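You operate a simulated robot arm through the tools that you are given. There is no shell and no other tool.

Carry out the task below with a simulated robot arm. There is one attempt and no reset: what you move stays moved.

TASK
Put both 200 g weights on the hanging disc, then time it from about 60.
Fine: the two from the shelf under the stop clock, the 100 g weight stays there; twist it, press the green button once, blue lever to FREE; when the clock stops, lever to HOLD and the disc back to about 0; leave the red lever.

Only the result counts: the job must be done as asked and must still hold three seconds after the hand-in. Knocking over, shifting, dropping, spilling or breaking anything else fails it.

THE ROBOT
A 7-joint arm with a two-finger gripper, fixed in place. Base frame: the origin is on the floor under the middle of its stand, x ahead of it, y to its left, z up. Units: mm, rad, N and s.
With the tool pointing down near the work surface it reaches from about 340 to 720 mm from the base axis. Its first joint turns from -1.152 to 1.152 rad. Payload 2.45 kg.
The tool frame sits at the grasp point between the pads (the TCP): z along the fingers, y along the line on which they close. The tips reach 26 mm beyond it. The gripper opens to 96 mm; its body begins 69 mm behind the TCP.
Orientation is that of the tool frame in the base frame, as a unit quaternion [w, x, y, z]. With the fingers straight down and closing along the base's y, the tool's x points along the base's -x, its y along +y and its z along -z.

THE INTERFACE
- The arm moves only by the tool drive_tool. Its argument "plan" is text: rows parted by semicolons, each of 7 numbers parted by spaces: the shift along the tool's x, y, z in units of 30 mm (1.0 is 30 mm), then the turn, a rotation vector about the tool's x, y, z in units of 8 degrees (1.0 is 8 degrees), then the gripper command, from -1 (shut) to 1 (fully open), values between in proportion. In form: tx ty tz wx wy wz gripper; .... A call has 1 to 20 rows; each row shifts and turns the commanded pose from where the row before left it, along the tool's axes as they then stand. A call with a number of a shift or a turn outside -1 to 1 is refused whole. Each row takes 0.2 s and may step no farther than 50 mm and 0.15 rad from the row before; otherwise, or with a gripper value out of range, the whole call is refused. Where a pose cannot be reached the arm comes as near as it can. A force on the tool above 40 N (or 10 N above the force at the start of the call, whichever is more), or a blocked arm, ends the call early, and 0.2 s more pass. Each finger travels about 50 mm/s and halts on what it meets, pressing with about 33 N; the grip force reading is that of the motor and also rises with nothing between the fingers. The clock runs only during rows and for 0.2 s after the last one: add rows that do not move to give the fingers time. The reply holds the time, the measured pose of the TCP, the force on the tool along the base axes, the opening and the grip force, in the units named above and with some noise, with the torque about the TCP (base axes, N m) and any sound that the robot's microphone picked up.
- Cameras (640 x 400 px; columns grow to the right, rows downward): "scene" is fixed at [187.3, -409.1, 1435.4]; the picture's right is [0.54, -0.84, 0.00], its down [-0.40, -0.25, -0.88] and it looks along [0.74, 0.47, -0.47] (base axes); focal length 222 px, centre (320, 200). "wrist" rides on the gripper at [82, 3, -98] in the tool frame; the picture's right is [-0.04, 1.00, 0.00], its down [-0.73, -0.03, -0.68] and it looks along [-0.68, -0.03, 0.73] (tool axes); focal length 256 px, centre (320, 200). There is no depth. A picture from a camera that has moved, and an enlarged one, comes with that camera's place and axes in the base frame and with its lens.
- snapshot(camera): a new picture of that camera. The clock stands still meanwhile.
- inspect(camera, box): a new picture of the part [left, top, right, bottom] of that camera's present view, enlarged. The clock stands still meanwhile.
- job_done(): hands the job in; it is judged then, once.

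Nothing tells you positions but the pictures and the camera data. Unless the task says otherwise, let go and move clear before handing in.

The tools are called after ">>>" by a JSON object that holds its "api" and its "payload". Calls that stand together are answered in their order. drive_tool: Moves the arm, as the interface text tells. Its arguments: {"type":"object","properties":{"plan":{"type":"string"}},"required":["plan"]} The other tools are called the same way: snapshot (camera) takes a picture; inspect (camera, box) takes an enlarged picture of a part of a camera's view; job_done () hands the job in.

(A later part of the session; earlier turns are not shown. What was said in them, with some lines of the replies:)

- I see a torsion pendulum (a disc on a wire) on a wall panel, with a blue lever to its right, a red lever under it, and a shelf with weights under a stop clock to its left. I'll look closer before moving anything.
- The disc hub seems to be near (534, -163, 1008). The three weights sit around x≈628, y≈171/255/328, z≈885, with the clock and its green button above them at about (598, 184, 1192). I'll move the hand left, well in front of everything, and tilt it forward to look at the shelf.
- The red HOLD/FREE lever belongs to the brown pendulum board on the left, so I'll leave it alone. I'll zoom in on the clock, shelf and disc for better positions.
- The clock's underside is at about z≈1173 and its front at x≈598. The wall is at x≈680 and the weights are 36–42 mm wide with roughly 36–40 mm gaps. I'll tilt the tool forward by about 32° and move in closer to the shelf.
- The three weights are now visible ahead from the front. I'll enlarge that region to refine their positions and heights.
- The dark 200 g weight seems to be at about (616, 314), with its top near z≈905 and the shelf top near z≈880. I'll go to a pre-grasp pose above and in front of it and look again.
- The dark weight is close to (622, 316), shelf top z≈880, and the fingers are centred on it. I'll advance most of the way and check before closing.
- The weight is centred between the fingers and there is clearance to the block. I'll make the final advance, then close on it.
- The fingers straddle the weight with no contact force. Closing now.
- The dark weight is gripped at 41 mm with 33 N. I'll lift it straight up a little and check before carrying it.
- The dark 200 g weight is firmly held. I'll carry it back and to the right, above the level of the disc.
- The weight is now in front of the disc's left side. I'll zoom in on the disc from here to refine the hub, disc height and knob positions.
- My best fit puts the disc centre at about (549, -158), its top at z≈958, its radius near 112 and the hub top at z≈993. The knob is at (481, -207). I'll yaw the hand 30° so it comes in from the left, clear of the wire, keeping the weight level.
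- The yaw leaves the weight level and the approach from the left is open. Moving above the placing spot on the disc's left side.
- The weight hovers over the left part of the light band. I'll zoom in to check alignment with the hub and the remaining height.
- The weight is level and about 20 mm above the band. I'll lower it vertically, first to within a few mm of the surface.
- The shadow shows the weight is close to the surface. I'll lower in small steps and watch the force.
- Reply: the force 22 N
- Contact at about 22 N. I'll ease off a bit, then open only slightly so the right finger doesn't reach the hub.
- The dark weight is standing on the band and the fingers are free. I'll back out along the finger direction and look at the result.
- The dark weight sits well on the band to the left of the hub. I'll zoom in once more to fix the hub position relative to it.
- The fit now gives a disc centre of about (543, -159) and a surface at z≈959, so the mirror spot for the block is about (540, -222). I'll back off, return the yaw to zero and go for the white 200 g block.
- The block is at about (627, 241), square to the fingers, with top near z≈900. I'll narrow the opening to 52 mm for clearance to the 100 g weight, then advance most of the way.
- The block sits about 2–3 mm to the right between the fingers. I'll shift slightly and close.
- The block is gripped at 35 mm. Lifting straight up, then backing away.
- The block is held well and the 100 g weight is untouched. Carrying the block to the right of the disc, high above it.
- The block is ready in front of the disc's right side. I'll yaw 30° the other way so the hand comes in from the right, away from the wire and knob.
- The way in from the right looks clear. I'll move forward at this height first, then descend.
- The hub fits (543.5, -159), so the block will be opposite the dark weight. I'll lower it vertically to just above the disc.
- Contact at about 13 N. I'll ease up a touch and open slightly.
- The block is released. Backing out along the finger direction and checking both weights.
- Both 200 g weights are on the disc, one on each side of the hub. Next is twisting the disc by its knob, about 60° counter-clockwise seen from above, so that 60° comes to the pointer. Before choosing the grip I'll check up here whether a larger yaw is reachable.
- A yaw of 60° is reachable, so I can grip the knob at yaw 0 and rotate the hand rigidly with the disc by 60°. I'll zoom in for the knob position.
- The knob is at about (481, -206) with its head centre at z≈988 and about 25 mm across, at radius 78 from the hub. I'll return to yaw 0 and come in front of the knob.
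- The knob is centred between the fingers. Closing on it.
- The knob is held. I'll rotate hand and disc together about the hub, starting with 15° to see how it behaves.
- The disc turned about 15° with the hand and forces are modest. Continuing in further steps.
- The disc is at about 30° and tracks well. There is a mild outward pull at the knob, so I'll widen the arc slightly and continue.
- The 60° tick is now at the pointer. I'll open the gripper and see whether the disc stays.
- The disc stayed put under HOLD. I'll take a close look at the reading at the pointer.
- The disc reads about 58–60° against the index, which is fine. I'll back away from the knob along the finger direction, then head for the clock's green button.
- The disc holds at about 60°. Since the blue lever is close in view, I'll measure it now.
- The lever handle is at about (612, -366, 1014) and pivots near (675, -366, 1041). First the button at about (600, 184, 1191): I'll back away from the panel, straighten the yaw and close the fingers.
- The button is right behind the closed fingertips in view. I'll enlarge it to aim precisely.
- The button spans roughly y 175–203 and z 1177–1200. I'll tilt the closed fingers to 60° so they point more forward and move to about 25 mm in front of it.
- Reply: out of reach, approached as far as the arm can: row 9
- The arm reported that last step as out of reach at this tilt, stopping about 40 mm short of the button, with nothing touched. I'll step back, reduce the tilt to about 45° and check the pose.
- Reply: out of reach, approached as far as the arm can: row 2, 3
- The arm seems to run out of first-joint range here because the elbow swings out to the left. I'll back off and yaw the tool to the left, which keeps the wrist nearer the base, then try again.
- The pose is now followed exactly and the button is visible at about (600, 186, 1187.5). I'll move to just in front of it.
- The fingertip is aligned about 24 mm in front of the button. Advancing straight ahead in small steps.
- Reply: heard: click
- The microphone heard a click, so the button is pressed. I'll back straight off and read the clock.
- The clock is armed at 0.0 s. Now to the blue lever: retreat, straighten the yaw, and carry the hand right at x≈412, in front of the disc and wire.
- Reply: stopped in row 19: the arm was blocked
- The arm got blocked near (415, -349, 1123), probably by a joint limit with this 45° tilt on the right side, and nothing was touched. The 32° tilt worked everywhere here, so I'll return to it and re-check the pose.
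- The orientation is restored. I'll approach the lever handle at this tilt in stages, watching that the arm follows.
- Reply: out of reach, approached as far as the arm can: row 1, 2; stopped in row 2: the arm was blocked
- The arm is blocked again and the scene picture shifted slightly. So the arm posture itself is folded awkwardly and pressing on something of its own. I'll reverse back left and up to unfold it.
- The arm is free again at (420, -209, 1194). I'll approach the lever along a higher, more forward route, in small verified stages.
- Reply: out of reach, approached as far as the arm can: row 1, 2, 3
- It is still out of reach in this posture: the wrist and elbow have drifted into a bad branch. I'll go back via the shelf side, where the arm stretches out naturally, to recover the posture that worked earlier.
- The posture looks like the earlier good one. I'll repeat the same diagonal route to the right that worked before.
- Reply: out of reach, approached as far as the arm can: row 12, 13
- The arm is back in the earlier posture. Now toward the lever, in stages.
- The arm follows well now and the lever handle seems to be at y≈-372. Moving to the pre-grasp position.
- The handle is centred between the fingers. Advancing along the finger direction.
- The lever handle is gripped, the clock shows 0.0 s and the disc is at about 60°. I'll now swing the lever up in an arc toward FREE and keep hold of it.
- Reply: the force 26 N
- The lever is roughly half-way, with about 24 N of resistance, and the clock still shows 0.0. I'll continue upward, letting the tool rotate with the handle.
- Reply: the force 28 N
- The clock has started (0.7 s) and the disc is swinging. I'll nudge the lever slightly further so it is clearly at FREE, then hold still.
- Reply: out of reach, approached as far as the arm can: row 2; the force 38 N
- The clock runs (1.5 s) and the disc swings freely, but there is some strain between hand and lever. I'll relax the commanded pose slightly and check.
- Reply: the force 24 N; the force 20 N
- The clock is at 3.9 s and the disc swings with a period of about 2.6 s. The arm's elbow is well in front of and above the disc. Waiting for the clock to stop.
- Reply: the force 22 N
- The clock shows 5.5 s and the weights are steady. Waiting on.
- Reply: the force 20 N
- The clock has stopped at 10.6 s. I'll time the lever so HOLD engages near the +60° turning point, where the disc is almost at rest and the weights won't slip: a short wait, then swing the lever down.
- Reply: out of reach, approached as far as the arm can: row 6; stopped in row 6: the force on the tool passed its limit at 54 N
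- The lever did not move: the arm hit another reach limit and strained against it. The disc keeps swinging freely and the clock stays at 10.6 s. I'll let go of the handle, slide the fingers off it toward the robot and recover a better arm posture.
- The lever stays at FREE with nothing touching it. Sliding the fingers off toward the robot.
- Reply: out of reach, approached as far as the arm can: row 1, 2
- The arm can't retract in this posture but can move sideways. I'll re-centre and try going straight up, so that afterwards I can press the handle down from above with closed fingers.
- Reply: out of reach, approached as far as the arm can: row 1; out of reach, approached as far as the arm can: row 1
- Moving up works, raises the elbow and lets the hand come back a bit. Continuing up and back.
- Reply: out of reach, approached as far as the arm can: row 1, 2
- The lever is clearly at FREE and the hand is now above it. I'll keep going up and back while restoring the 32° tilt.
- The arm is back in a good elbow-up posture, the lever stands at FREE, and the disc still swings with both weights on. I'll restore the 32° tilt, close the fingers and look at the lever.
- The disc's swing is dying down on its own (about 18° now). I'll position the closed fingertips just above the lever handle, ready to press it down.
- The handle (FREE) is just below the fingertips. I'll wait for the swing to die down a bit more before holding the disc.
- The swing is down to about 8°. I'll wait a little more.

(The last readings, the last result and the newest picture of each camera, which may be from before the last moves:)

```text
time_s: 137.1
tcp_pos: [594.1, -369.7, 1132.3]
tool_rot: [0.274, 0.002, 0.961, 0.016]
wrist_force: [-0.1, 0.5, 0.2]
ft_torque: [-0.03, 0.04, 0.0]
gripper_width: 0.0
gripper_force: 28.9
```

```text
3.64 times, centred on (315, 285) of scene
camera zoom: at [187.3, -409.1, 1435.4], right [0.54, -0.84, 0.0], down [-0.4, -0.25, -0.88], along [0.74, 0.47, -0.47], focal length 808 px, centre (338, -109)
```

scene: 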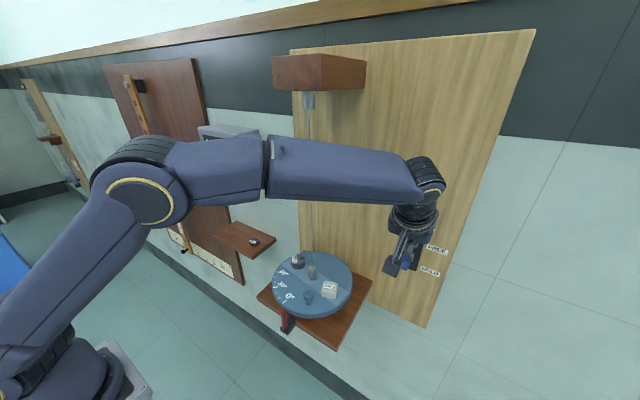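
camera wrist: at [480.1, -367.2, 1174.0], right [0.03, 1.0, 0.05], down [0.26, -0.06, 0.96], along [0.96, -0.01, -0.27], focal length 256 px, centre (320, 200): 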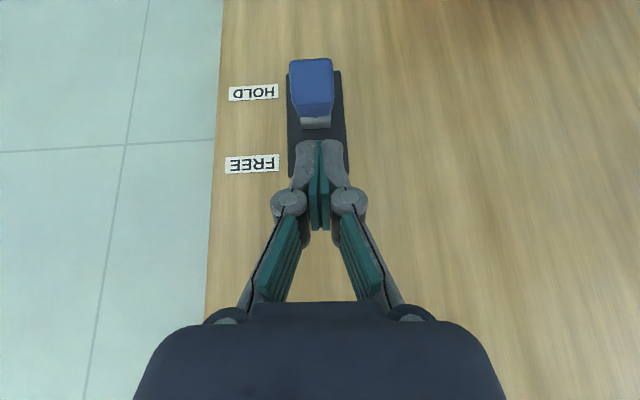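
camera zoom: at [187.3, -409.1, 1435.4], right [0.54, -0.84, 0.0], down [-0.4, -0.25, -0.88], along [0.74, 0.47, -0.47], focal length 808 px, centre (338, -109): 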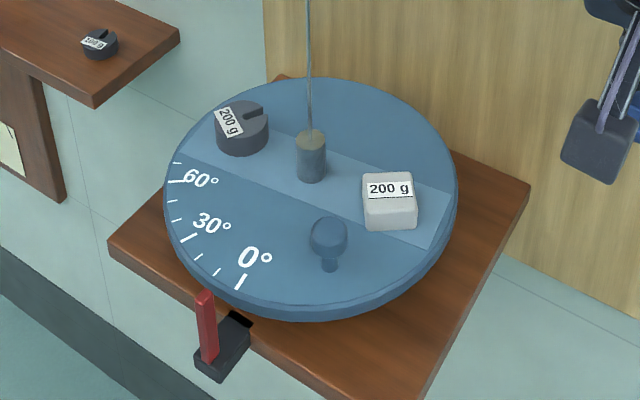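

>>> {"api": "drive_tool", "payload": {"plan": "0 0 0 0 0 0 -1;0 0 0 0 0 0 -1;0 0 0 0 0 0 -1;0 0 0 0 0 0 -1;0 0 0 0 0 0 -1;0 0 0 0 0 0 -1;0 0 0 0 0 0 -1;0 0 0 0 0 0 -1;0 0 0 0 0 0 -1;0 0 0 0 0 0 -1;0 0 0 0 0 0 -1;0 0 0 0 0 0 -1;0 0 0 0 0 0 -1;0 0 0 0 0 0 -1;0 0 0 0 0 0 -1;0 0 0 0 0 0 -1;0 0 0 0 0 0 -1;0 0 0 0 0 0 -1;0 0 0 0 0 0 -1;0 0 0 0 0 0 -1"}}

>>> {"api": "drive_tool", "payload": {"plan": "0 0 0 0 0 0 -1;0 0 0 0 0 0 -1;0 0 0 0 0 0 -1;0 0 0 0 0 0 -1;0 0 0 0 0 0 -1;0 0 0 0 0 0 -1;0 0 0 0 0 0 -1;0 0 0 0 0 0 -1;0 0 0 0 0 0 -1;0 0 0 0 0 0 -1;0 0 0 0 0 0 -1;0 0 0 0 0 0 -1;0 0 0 0 0 0 -1;0 0 0 0 0 0 -1;0 0 0 0 0 0 -1;0 0 0 0 0 0 -1;0 0 0 0 0 0 -1;0 0 0 0 0 0 -1;0 0 0 0 0 0 -1;0 0 0 0 0 0 -1"}}

>>> {"api": "drive_tool", "payload": {"plan": "0 0 0 0 0 0 -1;0 0 0 0 0 0 -1;0 0 0 0 0 0 -1;0 0 0 0 0 0 -1;0 0 0 0 0 0 -1;0 0 0 0 0 0 -1;0 0 0 0 0 0 -1;0 0 0 0 0 0 -1;0 0 0 0 0 0 -1;0 0 0 0 0 0 -1;0 0 0 0 0 0 -1;0 0 0 0 0 0 -1;0 0 0 0 0 0 -1;0 0 0 0 0 0 -1;0 0 0 0 0 0 -1;0 0 0 0 0 0 -1;0 0 0 0 0 0 -1;0 0 0 0 0 0 -1;0 0 0 0 0 0 -1;0 0 0 0 0 0 -1"}}

>>> {"api": "inspect", "payload": {"camera": "scene", "box": [250, 230, 380, 340]}}

```text
time_s: 141.3
tcp_pos: [595.4, -369.4, 1131.8]
tool_rot: [0.275, 0.001, 0.961, 0.016]
wrist_force: [0.2, 0.0, -0.2]
ft_torque: [0.0, 0.02, -0.02]
gripper_width: 0.1
gripper_force: 29.1
```

```text
time_s: 145.5
tcp_pos: [595.9, -370.5, 1132.4]
tool_rot: [0.275, 0.001, 0.961, 0.016]
wrist_force: [0.6, 1.3, 0.5]
ft_torque: [-0.01, -0.01, -0.03]
gripper_width: 0.0
gripper_force: 28.3
```

```text
time_s: 149.7
tcp_pos: [595.3, -370.7, 1132.9]
tool_rot: [0.275, 0.0, 0.961, 0.017]
wrist_force: [-0.2, 0.4, 0.4]
ft_torque: [0.0, 0.02, 0.02]
gripper_width: 0.0
gripper_force: 28.2
```

```text
3.64 times, centred on (315, 285) of scene
camera zoom: at [187.3, -409.1, 1435.4], right [0.54, -0.84, 0.0], down [-0.4, -0.25, -0.88], along [0.74, 0.47, -0.47], focal length 808 px, centre (338, -109)
```

zoom: 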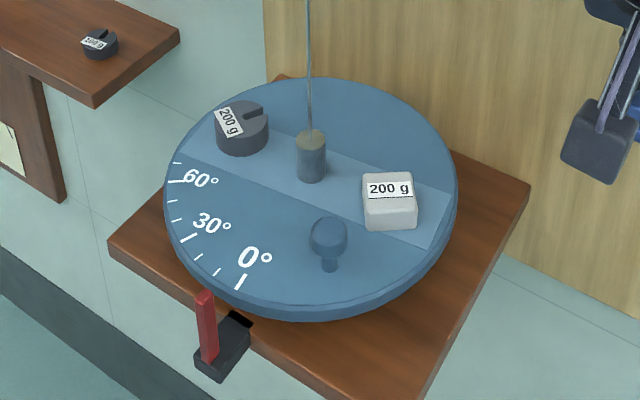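

The disc has come to rest at about +5°, with both weights in place. Now I'll press the blue lever down to HOLD from above, in steps.

>>> {"api": "drive_tool", "payload": {"plan": "0.177 0 0.283 0 0 0 -1;0.177 0 0.283 0 0 0 -1;0.177 0 0.283 0 0 0 -1;0.177 0 0.283 0 0 0 -1"}}

>>> {"api": "snapshot", "payload": {"camera": "wrist"}}

>>> {"api": "snapshot", "payload": {"camera": "scene"}}

```text
time_s: 150.7
tcp_pos: [593.1, -366.9, 1093.4]
tool_rot: [0.274, 0.0, 0.962, 0.017]
wrist_force: [-0.3, 0.0, -0.6]
ft_torque: [0.05, -0.01, -0.02]
gripper_width: 0.0
gripper_force: 28.9
```

```text
taken
camera wrist: at [472.8, -365.2, 1134.0], right [0.03, 1.0, 0.05], down [0.26, -0.06, 0.96], along [0.96, -0.01, -0.27], focal length 256 px, centre (320, 200)
```

wrist: 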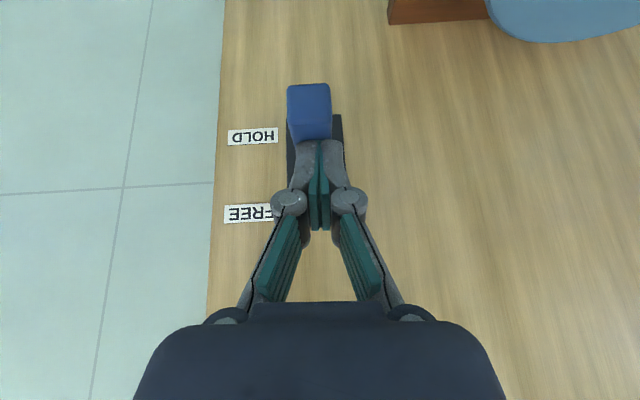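

```text
taken
```

scene: 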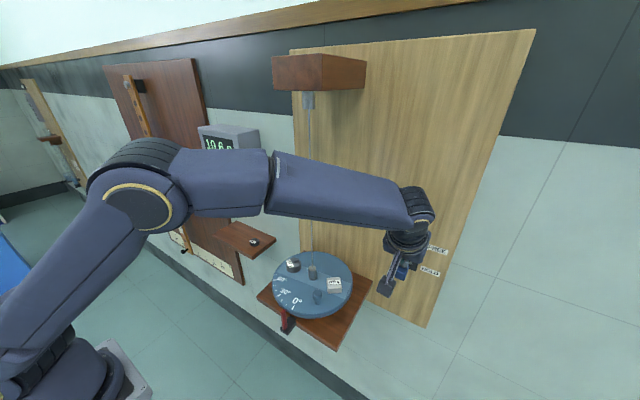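

>>> {"api": "inspect", "payload": {"camera": "wrist", "box": [240, 60, 400, 220]}}

>>> {"api": "inspect", "payload": {"camera": "scene", "box": [360, 220, 460, 310]}}

```text
2.50 times, centred on (320, 140) of wrist
camera zoom: at [472.8, -365.2, 1134.0], right [0.03, 1.0, 0.05], down [0.26, -0.06, 0.96], along [0.96, -0.01, -0.27], focal length 640 px, centre (320, 350)
```

zoom: 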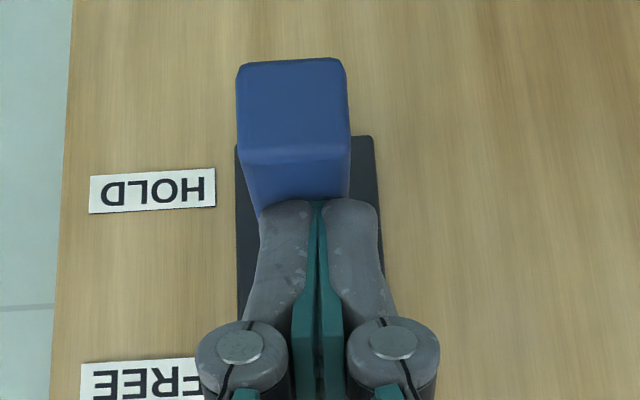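

```text
4.44 times, centred on (410, 265) of scene
camera zoom: at [187.3, -409.1, 1435.4], right [0.54, -0.84, 0.0], down [-0.4, -0.25, -0.88], along [0.74, 0.47, -0.47], focal length 988 px, centre (-80, -89)
```

zoom: 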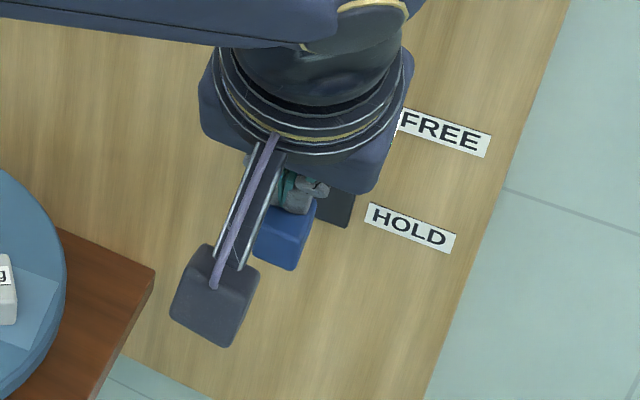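

The fingertips have already pushed the handle part of the way down with little force. Continuing downward.

>>> {"api": "drive_tool", "payload": {"plan": "0.177 0 0.283 0 0 0 -1;0.177 0 0.283 0 0 0 -1;0 0 0 0 0 0 -1"}}

>>> {"api": "inspect", "payload": {"camera": "wrist", "box": [240, 60, 400, 220]}}

>>> {"api": "inspect", "payload": {"camera": "scene", "box": [250, 230, 380, 340]}}

```text
time_s: 151.5
tcp_pos: [595.5, -366.2, 1072.5]
tool_rot: [0.275, 0.001, 0.961, 0.017]
wrist_force: [-0.1, 0.3, -0.2]
ft_torque: [-0.02, 0.04, -0.01]
gripper_width: 0.0
gripper_force: 28.7
```

```text
2.50 times, centred on (320, 140) of wrist
camera zoom: at [473.3, -364.3, 1113.9], right [0.03, 1.0, 0.05], down [0.26, -0.06, 0.96], along [0.96, -0.01, -0.27], focal length 640 px, centre (320, 350)
```

zoom: 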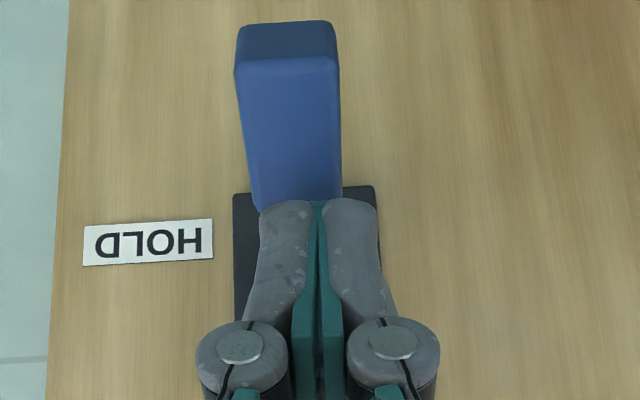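

```text
3.64 times, centred on (315, 285) of scene
camera zoom: at [187.3, -409.1, 1435.4], right [0.54, -0.84, 0.0], down [-0.4, -0.25, -0.88], along [0.74, 0.47, -0.47], focal length 808 px, centre (338, -109)
```

zoom: 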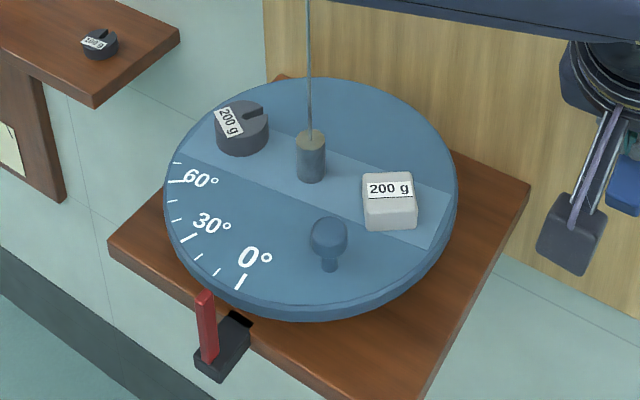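

The lever snapped down to HOLD (handle pointing down as at the start). I'll back off and confirm.

>>> {"api": "drive_tool", "payload": {"plan": "0 0 -0.8 0.229 -0.007 -0.082 -1;0 0 -1 0 0 0 -1;0 0 -0.5 0 0 0 -1;0 0 0 0 0 0 -1"}}

>>> {"api": "snapshot", "payload": {"camera": "wrist"}}

>>> {"api": "snapshot", "payload": {"camera": "scene"}}

```text
time_s: 152.5
tcp_pos: [556.6, -369.3, 1133.5]
tool_rot: [0.276, -0.001, 0.961, -0.001]
wrist_force: [0.1, 0.3, 0.0]
ft_torque: [0.02, 0.02, 0.01]
gripper_width: 0.0
gripper_force: 28.4
```

```text
taken
camera wrist: at [435.4, -364.7, 1172.5], right [0.03, 1.0, 0.02], down [0.26, -0.03, 0.96], along [0.96, -0.03, -0.26], focal length 256 px, centre (320, 200)
```

wrist: 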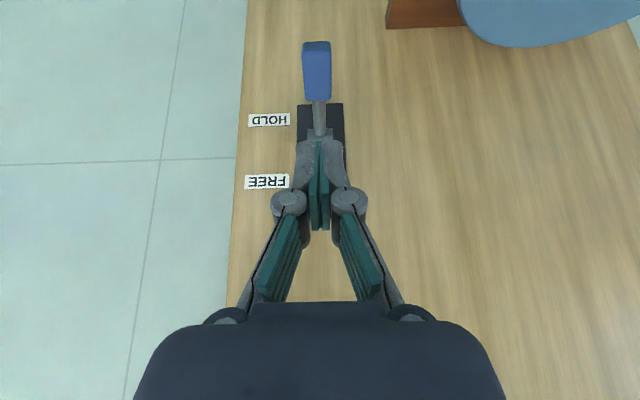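

```text
taken
```

scene: 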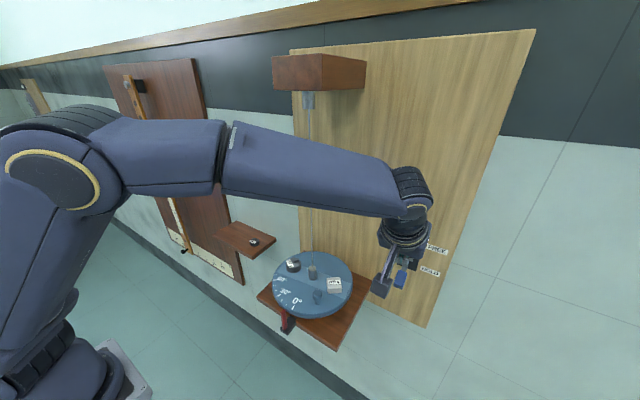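

The lever is at HOLD, just as at the start. The disc stands at about +5°, so I'll bring it closer to 0 with the knob. Moving in front of the knob with the fingers open.

>>> {"api": "drive_tool", "payload": {"plan": "0.65 0.872 -0.145 0 0 0 -1;0.65 0.872 -0.145 0 0 0 -0.5;0.65 0.872 -0.145 0 0 0 -0.04;0.65 0.872 -0.145 0 0 0 -0.04;0.65 0.872 -0.145 0 0 0 -0.04;0.65 0.872 -0.145 0 0 0 -0.04;0 0 0 0 0 0 -0.04"}}

>>> {"api": "snapshot", "payload": {"camera": "wrist"}}

>>> {"api": "snapshot", "payload": {"camera": "scene"}}

```text
time_s: 154.1
tcp_pos: [444.3, -213.1, 1091.0]
tool_rot: [0.277, 0.001, 0.961, -0.001]
wrist_force: [0.9, -0.3, -0.1]
ft_torque: [0.02, 0.01, 0.02]
gripper_width: 46.3
gripper_force: 0.0
```

```text
taken
camera wrist: at [324.0, -207.7, 1132.6], right [0.03, 1.0, 0.02], down [0.26, -0.03, 0.96], along [0.96, -0.03, -0.26], focal length 256 px, centre (320, 200)
```

wrist: 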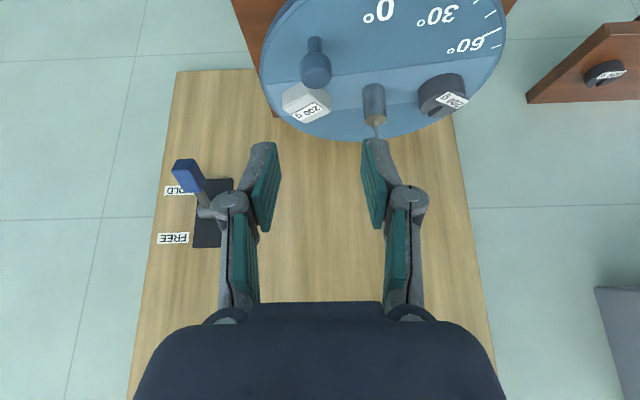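

```text
taken
```

scene: 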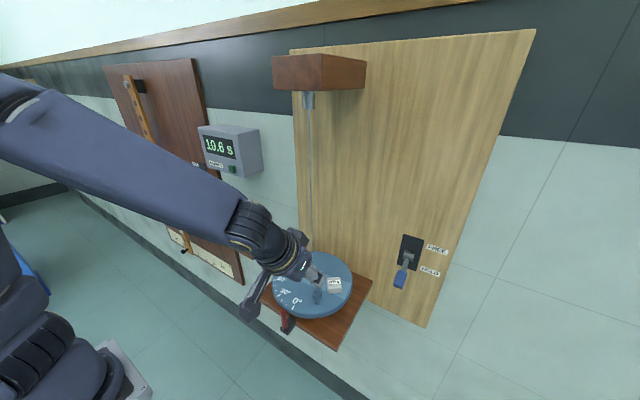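

>>> {"api": "drive_tool", "payload": {"plan": "0.353 0 0.565 0 0 0 -0.04;0.353 0 0.565 0 0 0 -0.04;0 0 0.7 0 0 0 -0.04;0 0 0.7 0 0 0 -0.04;0 0 0 0 0 0 -0.04"}}

>>> {"api": "inspect", "payload": {"camera": "wrist", "box": [180, 40, 460, 230]}}

>>> {"api": "inspect", "payload": {"camera": "scene", "box": [250, 230, 380, 340]}}

```text
time_s: 155.3
tcp_pos: [466.9, -211.5, 1015.2]
tool_rot: [0.276, 0.001, 0.961, -0.001]
wrist_force: [-0.1, -0.3, 0.0]
ft_torque: [0.01, -0.01, -0.01]
gripper_width: 46.0
gripper_force: 0.1
```

```text
2.11 times, centred on (320, 135) of wrist
camera zoom: at [345.7, -207.4, 1056.1], right [0.03, 1.0, 0.02], down [0.26, -0.03, 0.96], along [0.96, -0.03, -0.26], focal length 539 px, centre (320, 337)
```

zoom: 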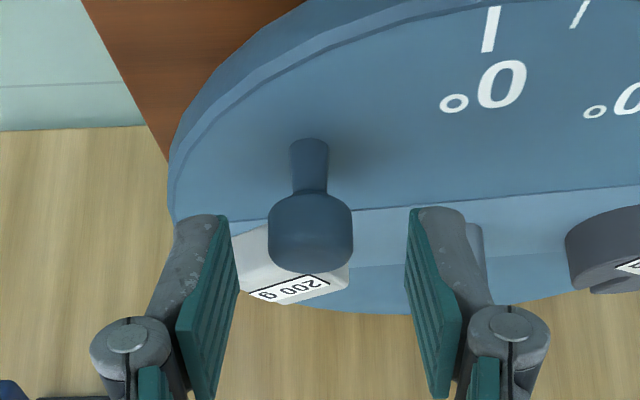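

```text
3.64 times, centred on (315, 285) of scene
camera zoom: at [187.3, -409.1, 1435.4], right [0.54, -0.84, 0.0], down [-0.4, -0.25, -0.88], along [0.74, 0.47, -0.47], focal length 808 px, centre (338, -109)
```

zoom: 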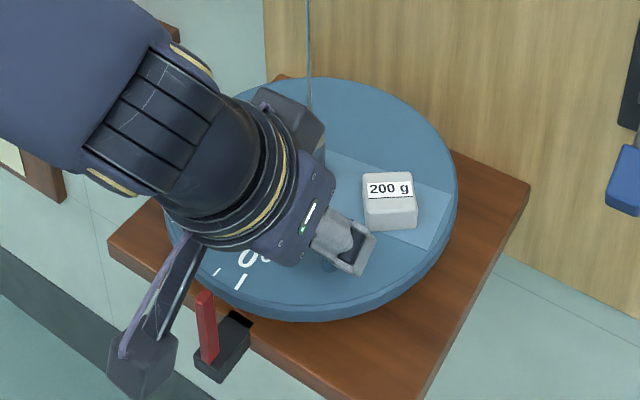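

>>> {"api": "drive_tool", "payload": {"plan": "0 -0.06 0.32 0 0 0 -0.04;0 0 0.32 0 0 0 -0.04;0 0 0 0 0 0 -0.3;0 0 0 0 0 0 -0.45;0 0 0 0 0 0 -0.7;0 0 0 0 0 0 -0.7"}}

>>> {"api": "inspect", "payload": {"camera": "wrist", "box": [180, 40, 460, 230]}}

>>> {"api": "inspect", "payload": {"camera": "scene", "box": [250, 230, 380, 340]}}

```text
time_s: 156.7
tcp_pos: [475.3, -213.7, 998.0]
tool_rot: [0.276, 0.0, 0.961, -0.002]
wrist_force: [-4.7, -7.7, -1.0]
ft_torque: [-0.17, 0.13, -0.21]
gripper_width: 22.9
gripper_force: 41.9
```

```text
2.11 times, centred on (320, 135) of wrist
camera zoom: at [354.6, -209.1, 1039.8], right [0.04, 1.0, 0.02], down [0.26, -0.03, 0.96], along [0.96, -0.03, -0.26], focal length 539 px, centre (320, 337)
```

zoom: 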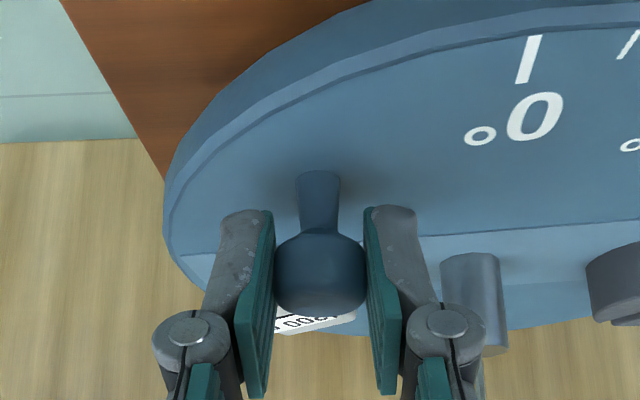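

```text
3.64 times, centred on (315, 285) of scene
camera zoom: at [187.2, -409.3, 1435.4], right [0.54, -0.84, 0.0], down [-0.4, -0.25, -0.88], along [0.74, 0.47, -0.47], focal length 808 px, centre (338, -109)
```

zoom: 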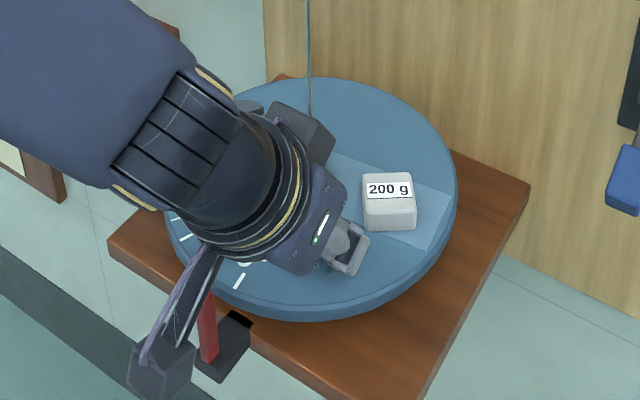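

The knob is gripped. Rotating back (clockwise) by about 6.5°.

>>> {"api": "drive_tool", "payload": {"plan": "0.0815 0.129 -0.051 0.215 0 0.344 -0.7;0.0815 0.129 -0.051 0.215 0 0.344 -0.7;0 0 0 0 0 0 -0.7;0 0 0 0 0 0 -0.7"}}

>>> {"api": "inspect", "payload": {"camera": "scene", "box": [250, 230, 380, 340]}}

>>> {"api": "snapshot", "payload": {"camera": "wrist"}}

```text
time_s: 157.7
tcp_pos: [469.5, -205.0, 1000.1]
tool_rot: [0.273, 0.057, 0.96, -0.017]
wrist_force: [-15.9, -13.2, -11.7]
ft_torque: [-0.18, 0.37, -0.27]
gripper_width: 23.0
gripper_force: 44.7
```

```text
3.64 times, centred on (315, 285) of scene
camera zoom: at [187.0, -409.6, 1435.3], right [0.54, -0.84, 0.0], down [-0.4, -0.25, -0.88], along [0.74, 0.47, -0.47], focal length 808 px, centre (338, -109)
```

zoom: 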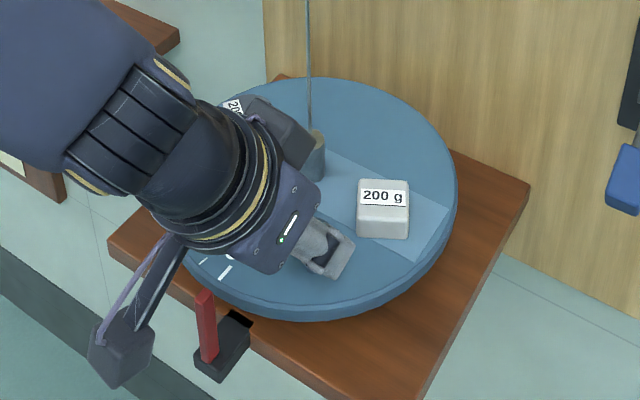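

```text
taken
camera wrist: at [350.2, -187.3, 1040.0], right [0.15, 0.99, 0.02], down [0.26, -0.06, 0.96], along [0.95, -0.14, -0.27], focal length 256 px, centre (320, 200)
```

wrist: 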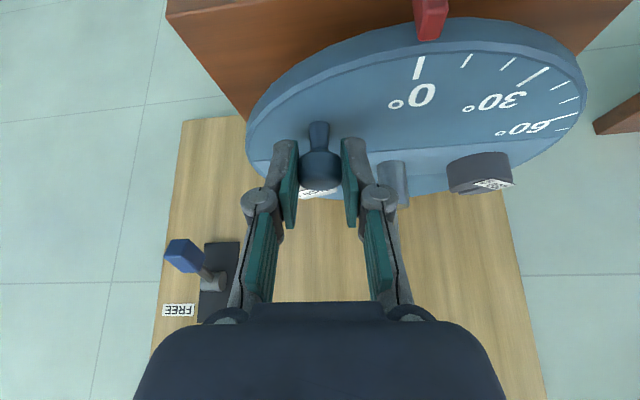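

The 0° tick is now at the pointer. Releasing the knob and checking.

>>> {"api": "drive_tool", "payload": {"plan": "0 0 0 0 0 0 -0.5;0 0 0 0 0 0 -0.3;0 0 0 0 0 0 -0.04;0 0 0 0 0 0 -0.04"}}

>>> {"api": "inspect", "payload": {"camera": "scene", "box": [250, 230, 380, 340]}}

>>> {"api": "inspect", "payload": {"camera": "wrist", "box": [180, 40, 460, 230]}}

```text
time_s: 158.7
tcp_pos: [472.0, -205.1, 999.2]
tool_rot: [0.276, 0.053, 0.96, -0.015]
wrist_force: [-0.3, -0.1, 0.0]
ft_torque: [0.03, 0.0, -0.01]
gripper_width: 46.4
gripper_force: 0.0
```

```text
3.64 times, centred on (315, 285) of scene
camera zoom: at [187.3, -409.1, 1435.4], right [0.54, -0.84, 0.0], down [-0.4, -0.25, -0.88], along [0.74, 0.47, -0.47], focal length 808 px, centre (338, -109)
```

zoom: 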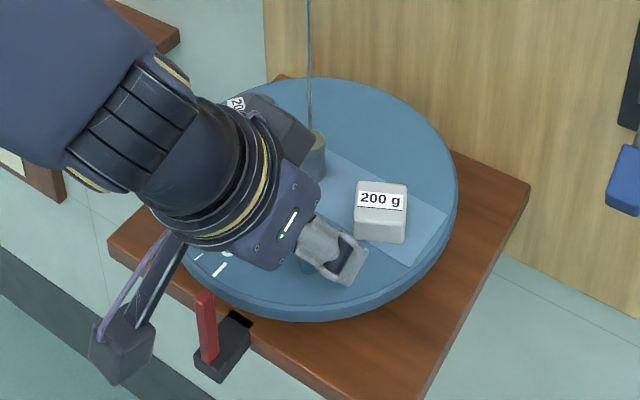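

```text
2.11 times, centred on (320, 135) of wrist
camera zoom: at [351.6, -186.3, 1040.5], right [0.15, 0.99, 0.02], down [0.26, -0.06, 0.96], along [0.96, -0.14, -0.26], focal length 539 px, centre (320, 337)
```

zoom: 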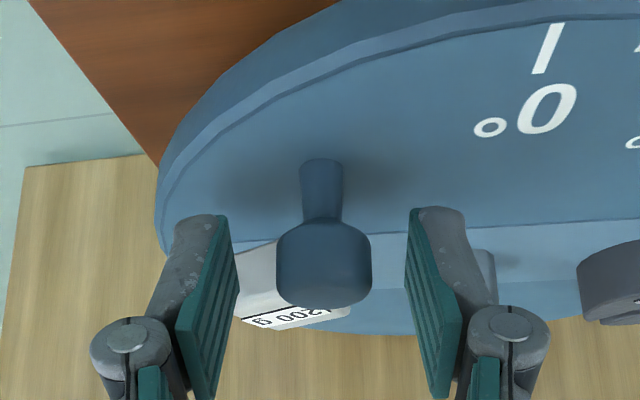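

>>> {"api": "inspect", "payload": {"camera": "scene", "box": [270, 285, 330, 325]}}

```text
10.00 times, centred on (300, 305) of scene
camera zoom: at [187.3, -409.1, 1435.4], right [0.54, -0.84, 0.0], down [-0.4, -0.25, -0.88], along [0.74, 0.47, -0.47], focal length 2224 px, centre (520, -850)
```

zoom: 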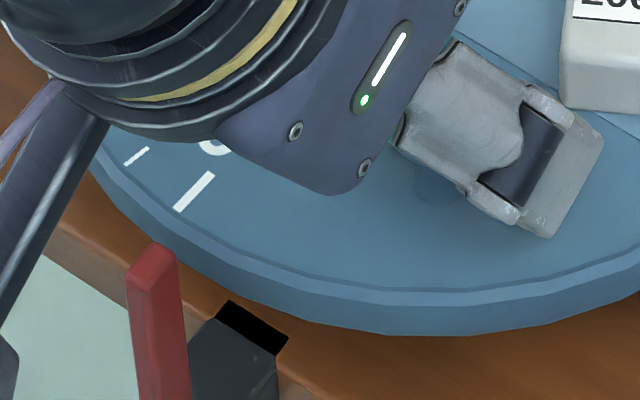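

The disc now reads about -4°. I'll nudge it a few degrees back by pushing the knob with one pad, without clamping: narrow the opening slightly, then shift sideways.

>>> {"api": "drive_tool", "payload": {"plan": "0 0 0 0 0 0 -0.376;0 0 0 0 0 0 -0.376;0 -0.1 0 0 0 0 -0.376;0 -0.1 0 0 0 0 -0.376;0 -0.08 0 0 0 0 -0.376;0 0 0 0 0 0 -0.376"}}

>>> {"api": "inspect", "payload": {"camera": "scene", "box": [270, 285, 330, 325]}}

>>> {"api": "inspect", "payload": {"camera": "wrist", "box": [180, 40, 460, 230]}}

```text
time_s: 160.1
tcp_pos: [469.7, -212.6, 1001.2]
tool_rot: [0.275, 0.054, 0.96, -0.016]
wrist_force: [1.7, 2.1, 1.5]
ft_torque: [0.09, -0.04, -0.01]
gripper_width: 32.0
gripper_force: 1.2
```

```text
10.00 times, centred on (300, 305) of scene
camera zoom: at [187.3, -409.0, 1435.5], right [0.54, -0.84, 0.0], down [-0.4, -0.25, -0.88], along [0.74, 0.47, -0.47], focal length 2224 px, centre (520, -850)
```

zoom: 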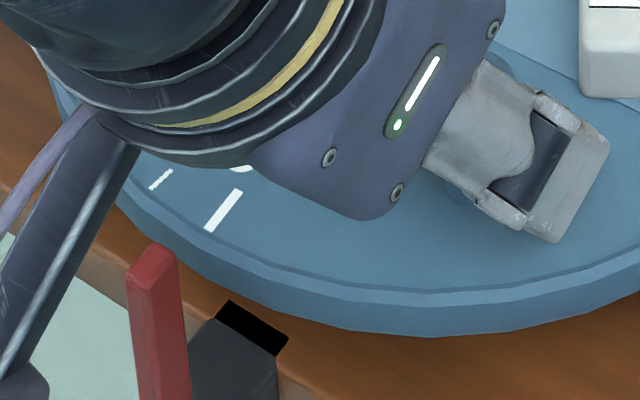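

```text
2.11 times, centred on (320, 135) of wrist
camera zoom: at [350.6, -194.7, 1040.4], right [0.15, 0.99, 0.02], down [0.26, -0.06, 0.96], along [0.96, -0.14, -0.26], focal length 539 px, centre (320, 337)
```

zoom: 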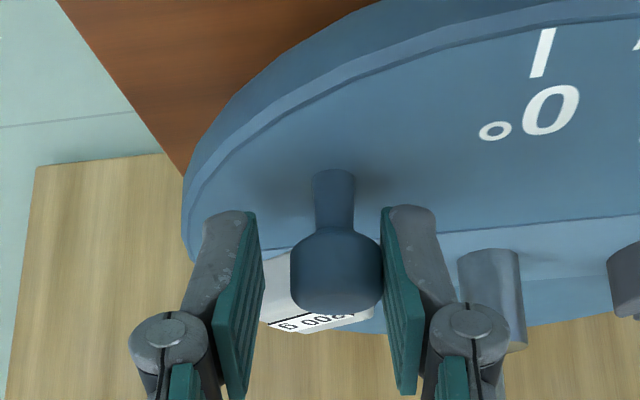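

The disc now reads almost exactly 0. Moving the pad off the knob, opening and backing out.

>>> {"api": "drive_tool", "payload": {"plan": "0 0.12 0 0 0 0 -0.376;0 0 0 0 0 0 -0.2;0 0 0 0 0 0 -0.04;0 0 -0.5 0 0 0 -0.04;0 0 -1 0 0 0 -0.04;0 0 -1 0 0 0 -0.04;0 0 -1 0 0 0 -0.04;0 0 0 0 0 0 -0.04"}}

>>> {"api": "inspect", "payload": {"camera": "scene", "box": [250, 230, 380, 340]}}

>>> {"api": "snapshot", "payload": {"camera": "wrist"}}

```text
time_s: 161.9
tcp_pos: [416.5, -203.3, 1089.2]
tool_rot: [0.275, 0.054, 0.96, -0.016]
wrist_force: [-0.3, 0.0, -0.3]
ft_torque: [0.02, -0.01, 0.04]
gripper_width: 46.3
gripper_force: 0.0
```

```text
3.64 times, centred on (315, 285) of scene
camera zoom: at [187.3, -409.1, 1435.4], right [0.54, -0.84, 0.0], down [-0.4, -0.25, -0.88], along [0.74, 0.47, -0.47], focal length 808 px, centre (338, -109)
```

zoom: 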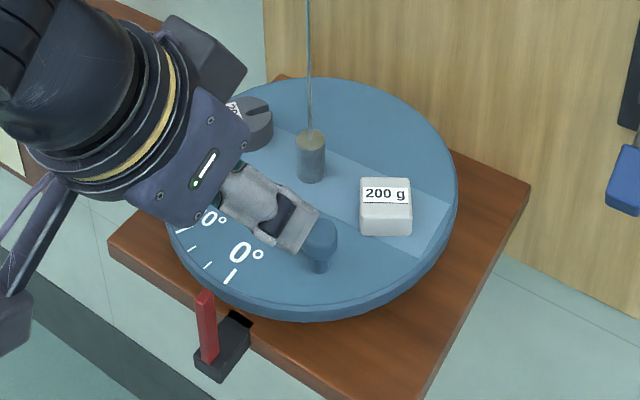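

```text
taken
camera wrist: at [296.6, -186.1, 1130.4], right [0.15, 0.99, 0.02], down [0.26, -0.06, 0.96], along [0.95, -0.14, -0.26], focal length 256 px, centre (320, 200)
```

wrist: 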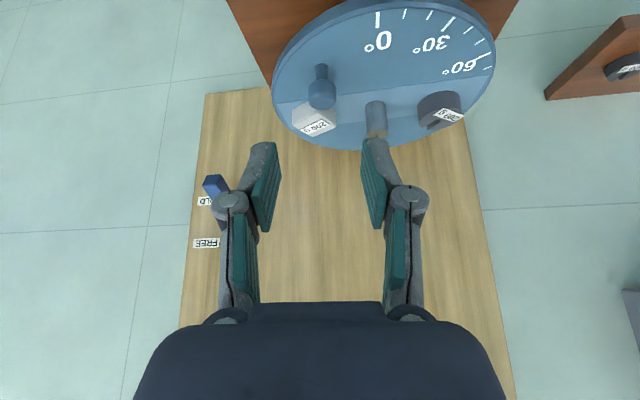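

The 0° tick is at the pointer and the knob is free. I'll raise the hand clear and do a final check of everything.

>>> {"api": "drive_tool", "payload": {"plan": "-0.4 0.3 -0.85 0 0 0 -0.04;-0.4 0.3 -0.85 0 0 0 -0.04;-0.4 0.3 -0.85 0 0 0 -0.04;0 0 0 0 0 0 -0.04;0 0 0 0 0 0 -0.04"}}

>>> {"api": "snapshot", "payload": {"camera": "scene"}}

>>> {"api": "inspect", "payload": {"camera": "scene", "box": [250, 230, 380, 340]}}

>>> {"api": "inspect", "payload": {"camera": "scene", "box": [160, 110, 290, 270]}}

>>> {"api": "inspect", "payload": {"camera": "scene", "box": [360, 210, 480, 310]}}

```text
time_s: 163.1
tcp_pos: [408.4, -173.5, 1173.8]
tool_rot: [0.275, 0.055, 0.96, -0.017]
wrist_force: [-0.2, 0.7, 0.6]
ft_torque: [0.0, 0.02, 0.0]
gripper_width: 46.0
gripper_force: 0.1
```

```text
taken
```

scene: 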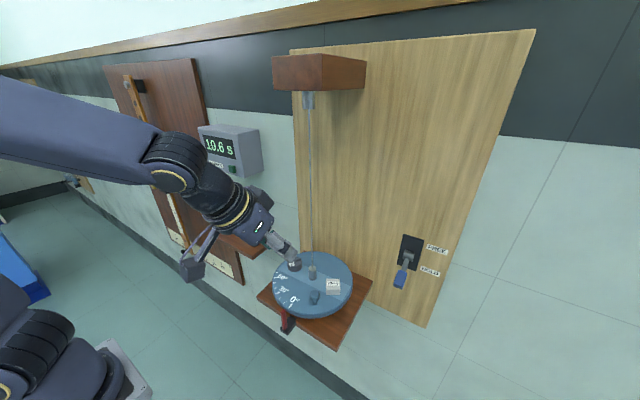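

```text
3.64 times, centred on (315, 285) of scene
camera zoom: at [187.3, -409.1, 1435.4], right [0.54, -0.84, 0.0], down [-0.4, -0.25, -0.88], along [0.74, 0.47, -0.47], focal length 808 px, centre (338, -109)
```

zoom: 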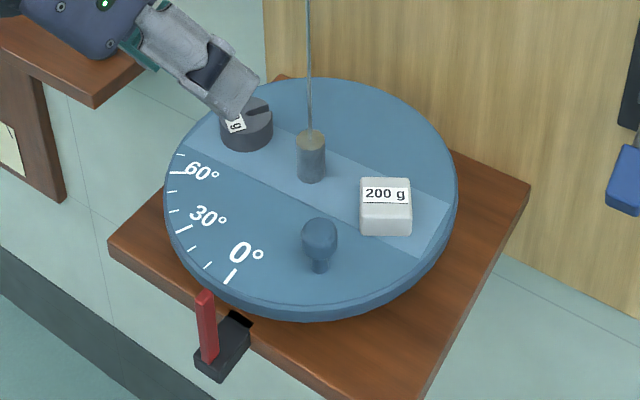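

```text
2.50 times, centred on (225, 190) of scene
camera zoom: at [187.3, -409.1, 1435.4], right [0.54, -0.84, 0.0], down [-0.4, -0.25, -0.88], along [0.74, 0.47, -0.47], focal length 556 px, centre (558, 225)
```

zoom: 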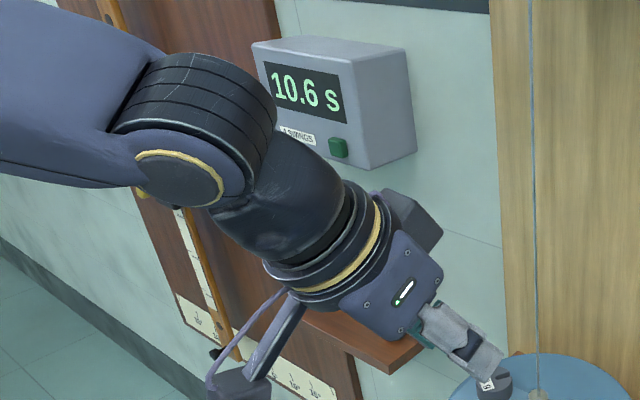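

```text
4.00 times, centred on (420, 260) of scene
camera zoom: at [187.3, -409.1, 1435.4], right [0.54, -0.84, 0.0], down [-0.4, -0.25, -0.88], along [0.74, 0.47, -0.47], focal length 889 px, centre (-80, -40)
```

zoom: 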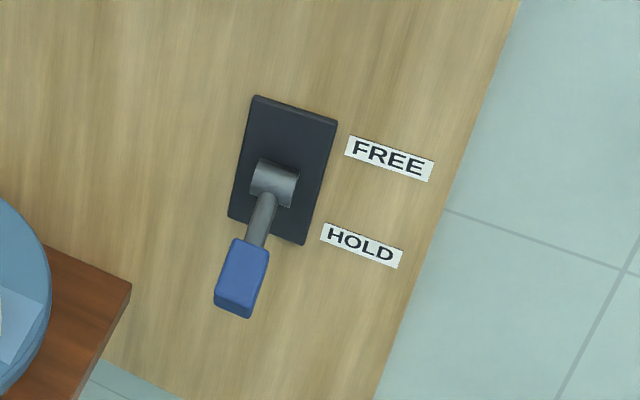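

Final check:
- **Weights:** both 200 g weights are on the disc. The 100 g weight was still on its shelf in the last clear view.
- **Clock:** stopped at 10.6 s.
- **Blue lever:** at HOLD, as at the start.
- **Disc:** the 0° tick is at the pointer.
- **Red lever:** I left it alone.

The hand is open and clear of everything, so I'm handing the job in.

>>> {"api": "job_done", "payload": {}}

```text
The job is handed in.
```

The job is done and handed in: both 200 g weights are on the disc, and the clock timed four swings in 10.6 s from a start of about 58–60°.

- **Weights:** they sit opposite each other on the disc, about 62 mm either side of the hub. The 100 g weight stayed on its shelf.
- **Timing:** I pressed the green button once and heard a single click. The clock started when the blue lever reached FREE.
- **Lever:** my first try at moving the lever back to HOLD failed because the arm ran out of reach. I let go and repositioned. By the time I pressed it down, the disc had come to rest by itself at about +5°, so HOLD came about 40 s after the clock stopped.
- **Disc:** I turned it back by the knob, and it now reads within about 1° of 0.
- **Red lever:** I did not touch it. The arm hid it in the last picture, but it was still in its original place in earlier views.

The arm was also blocked twice on the way to the lever, pressing against something I couldn't identify, most likely itself. Nothing in the pictures afterwards looked moved.
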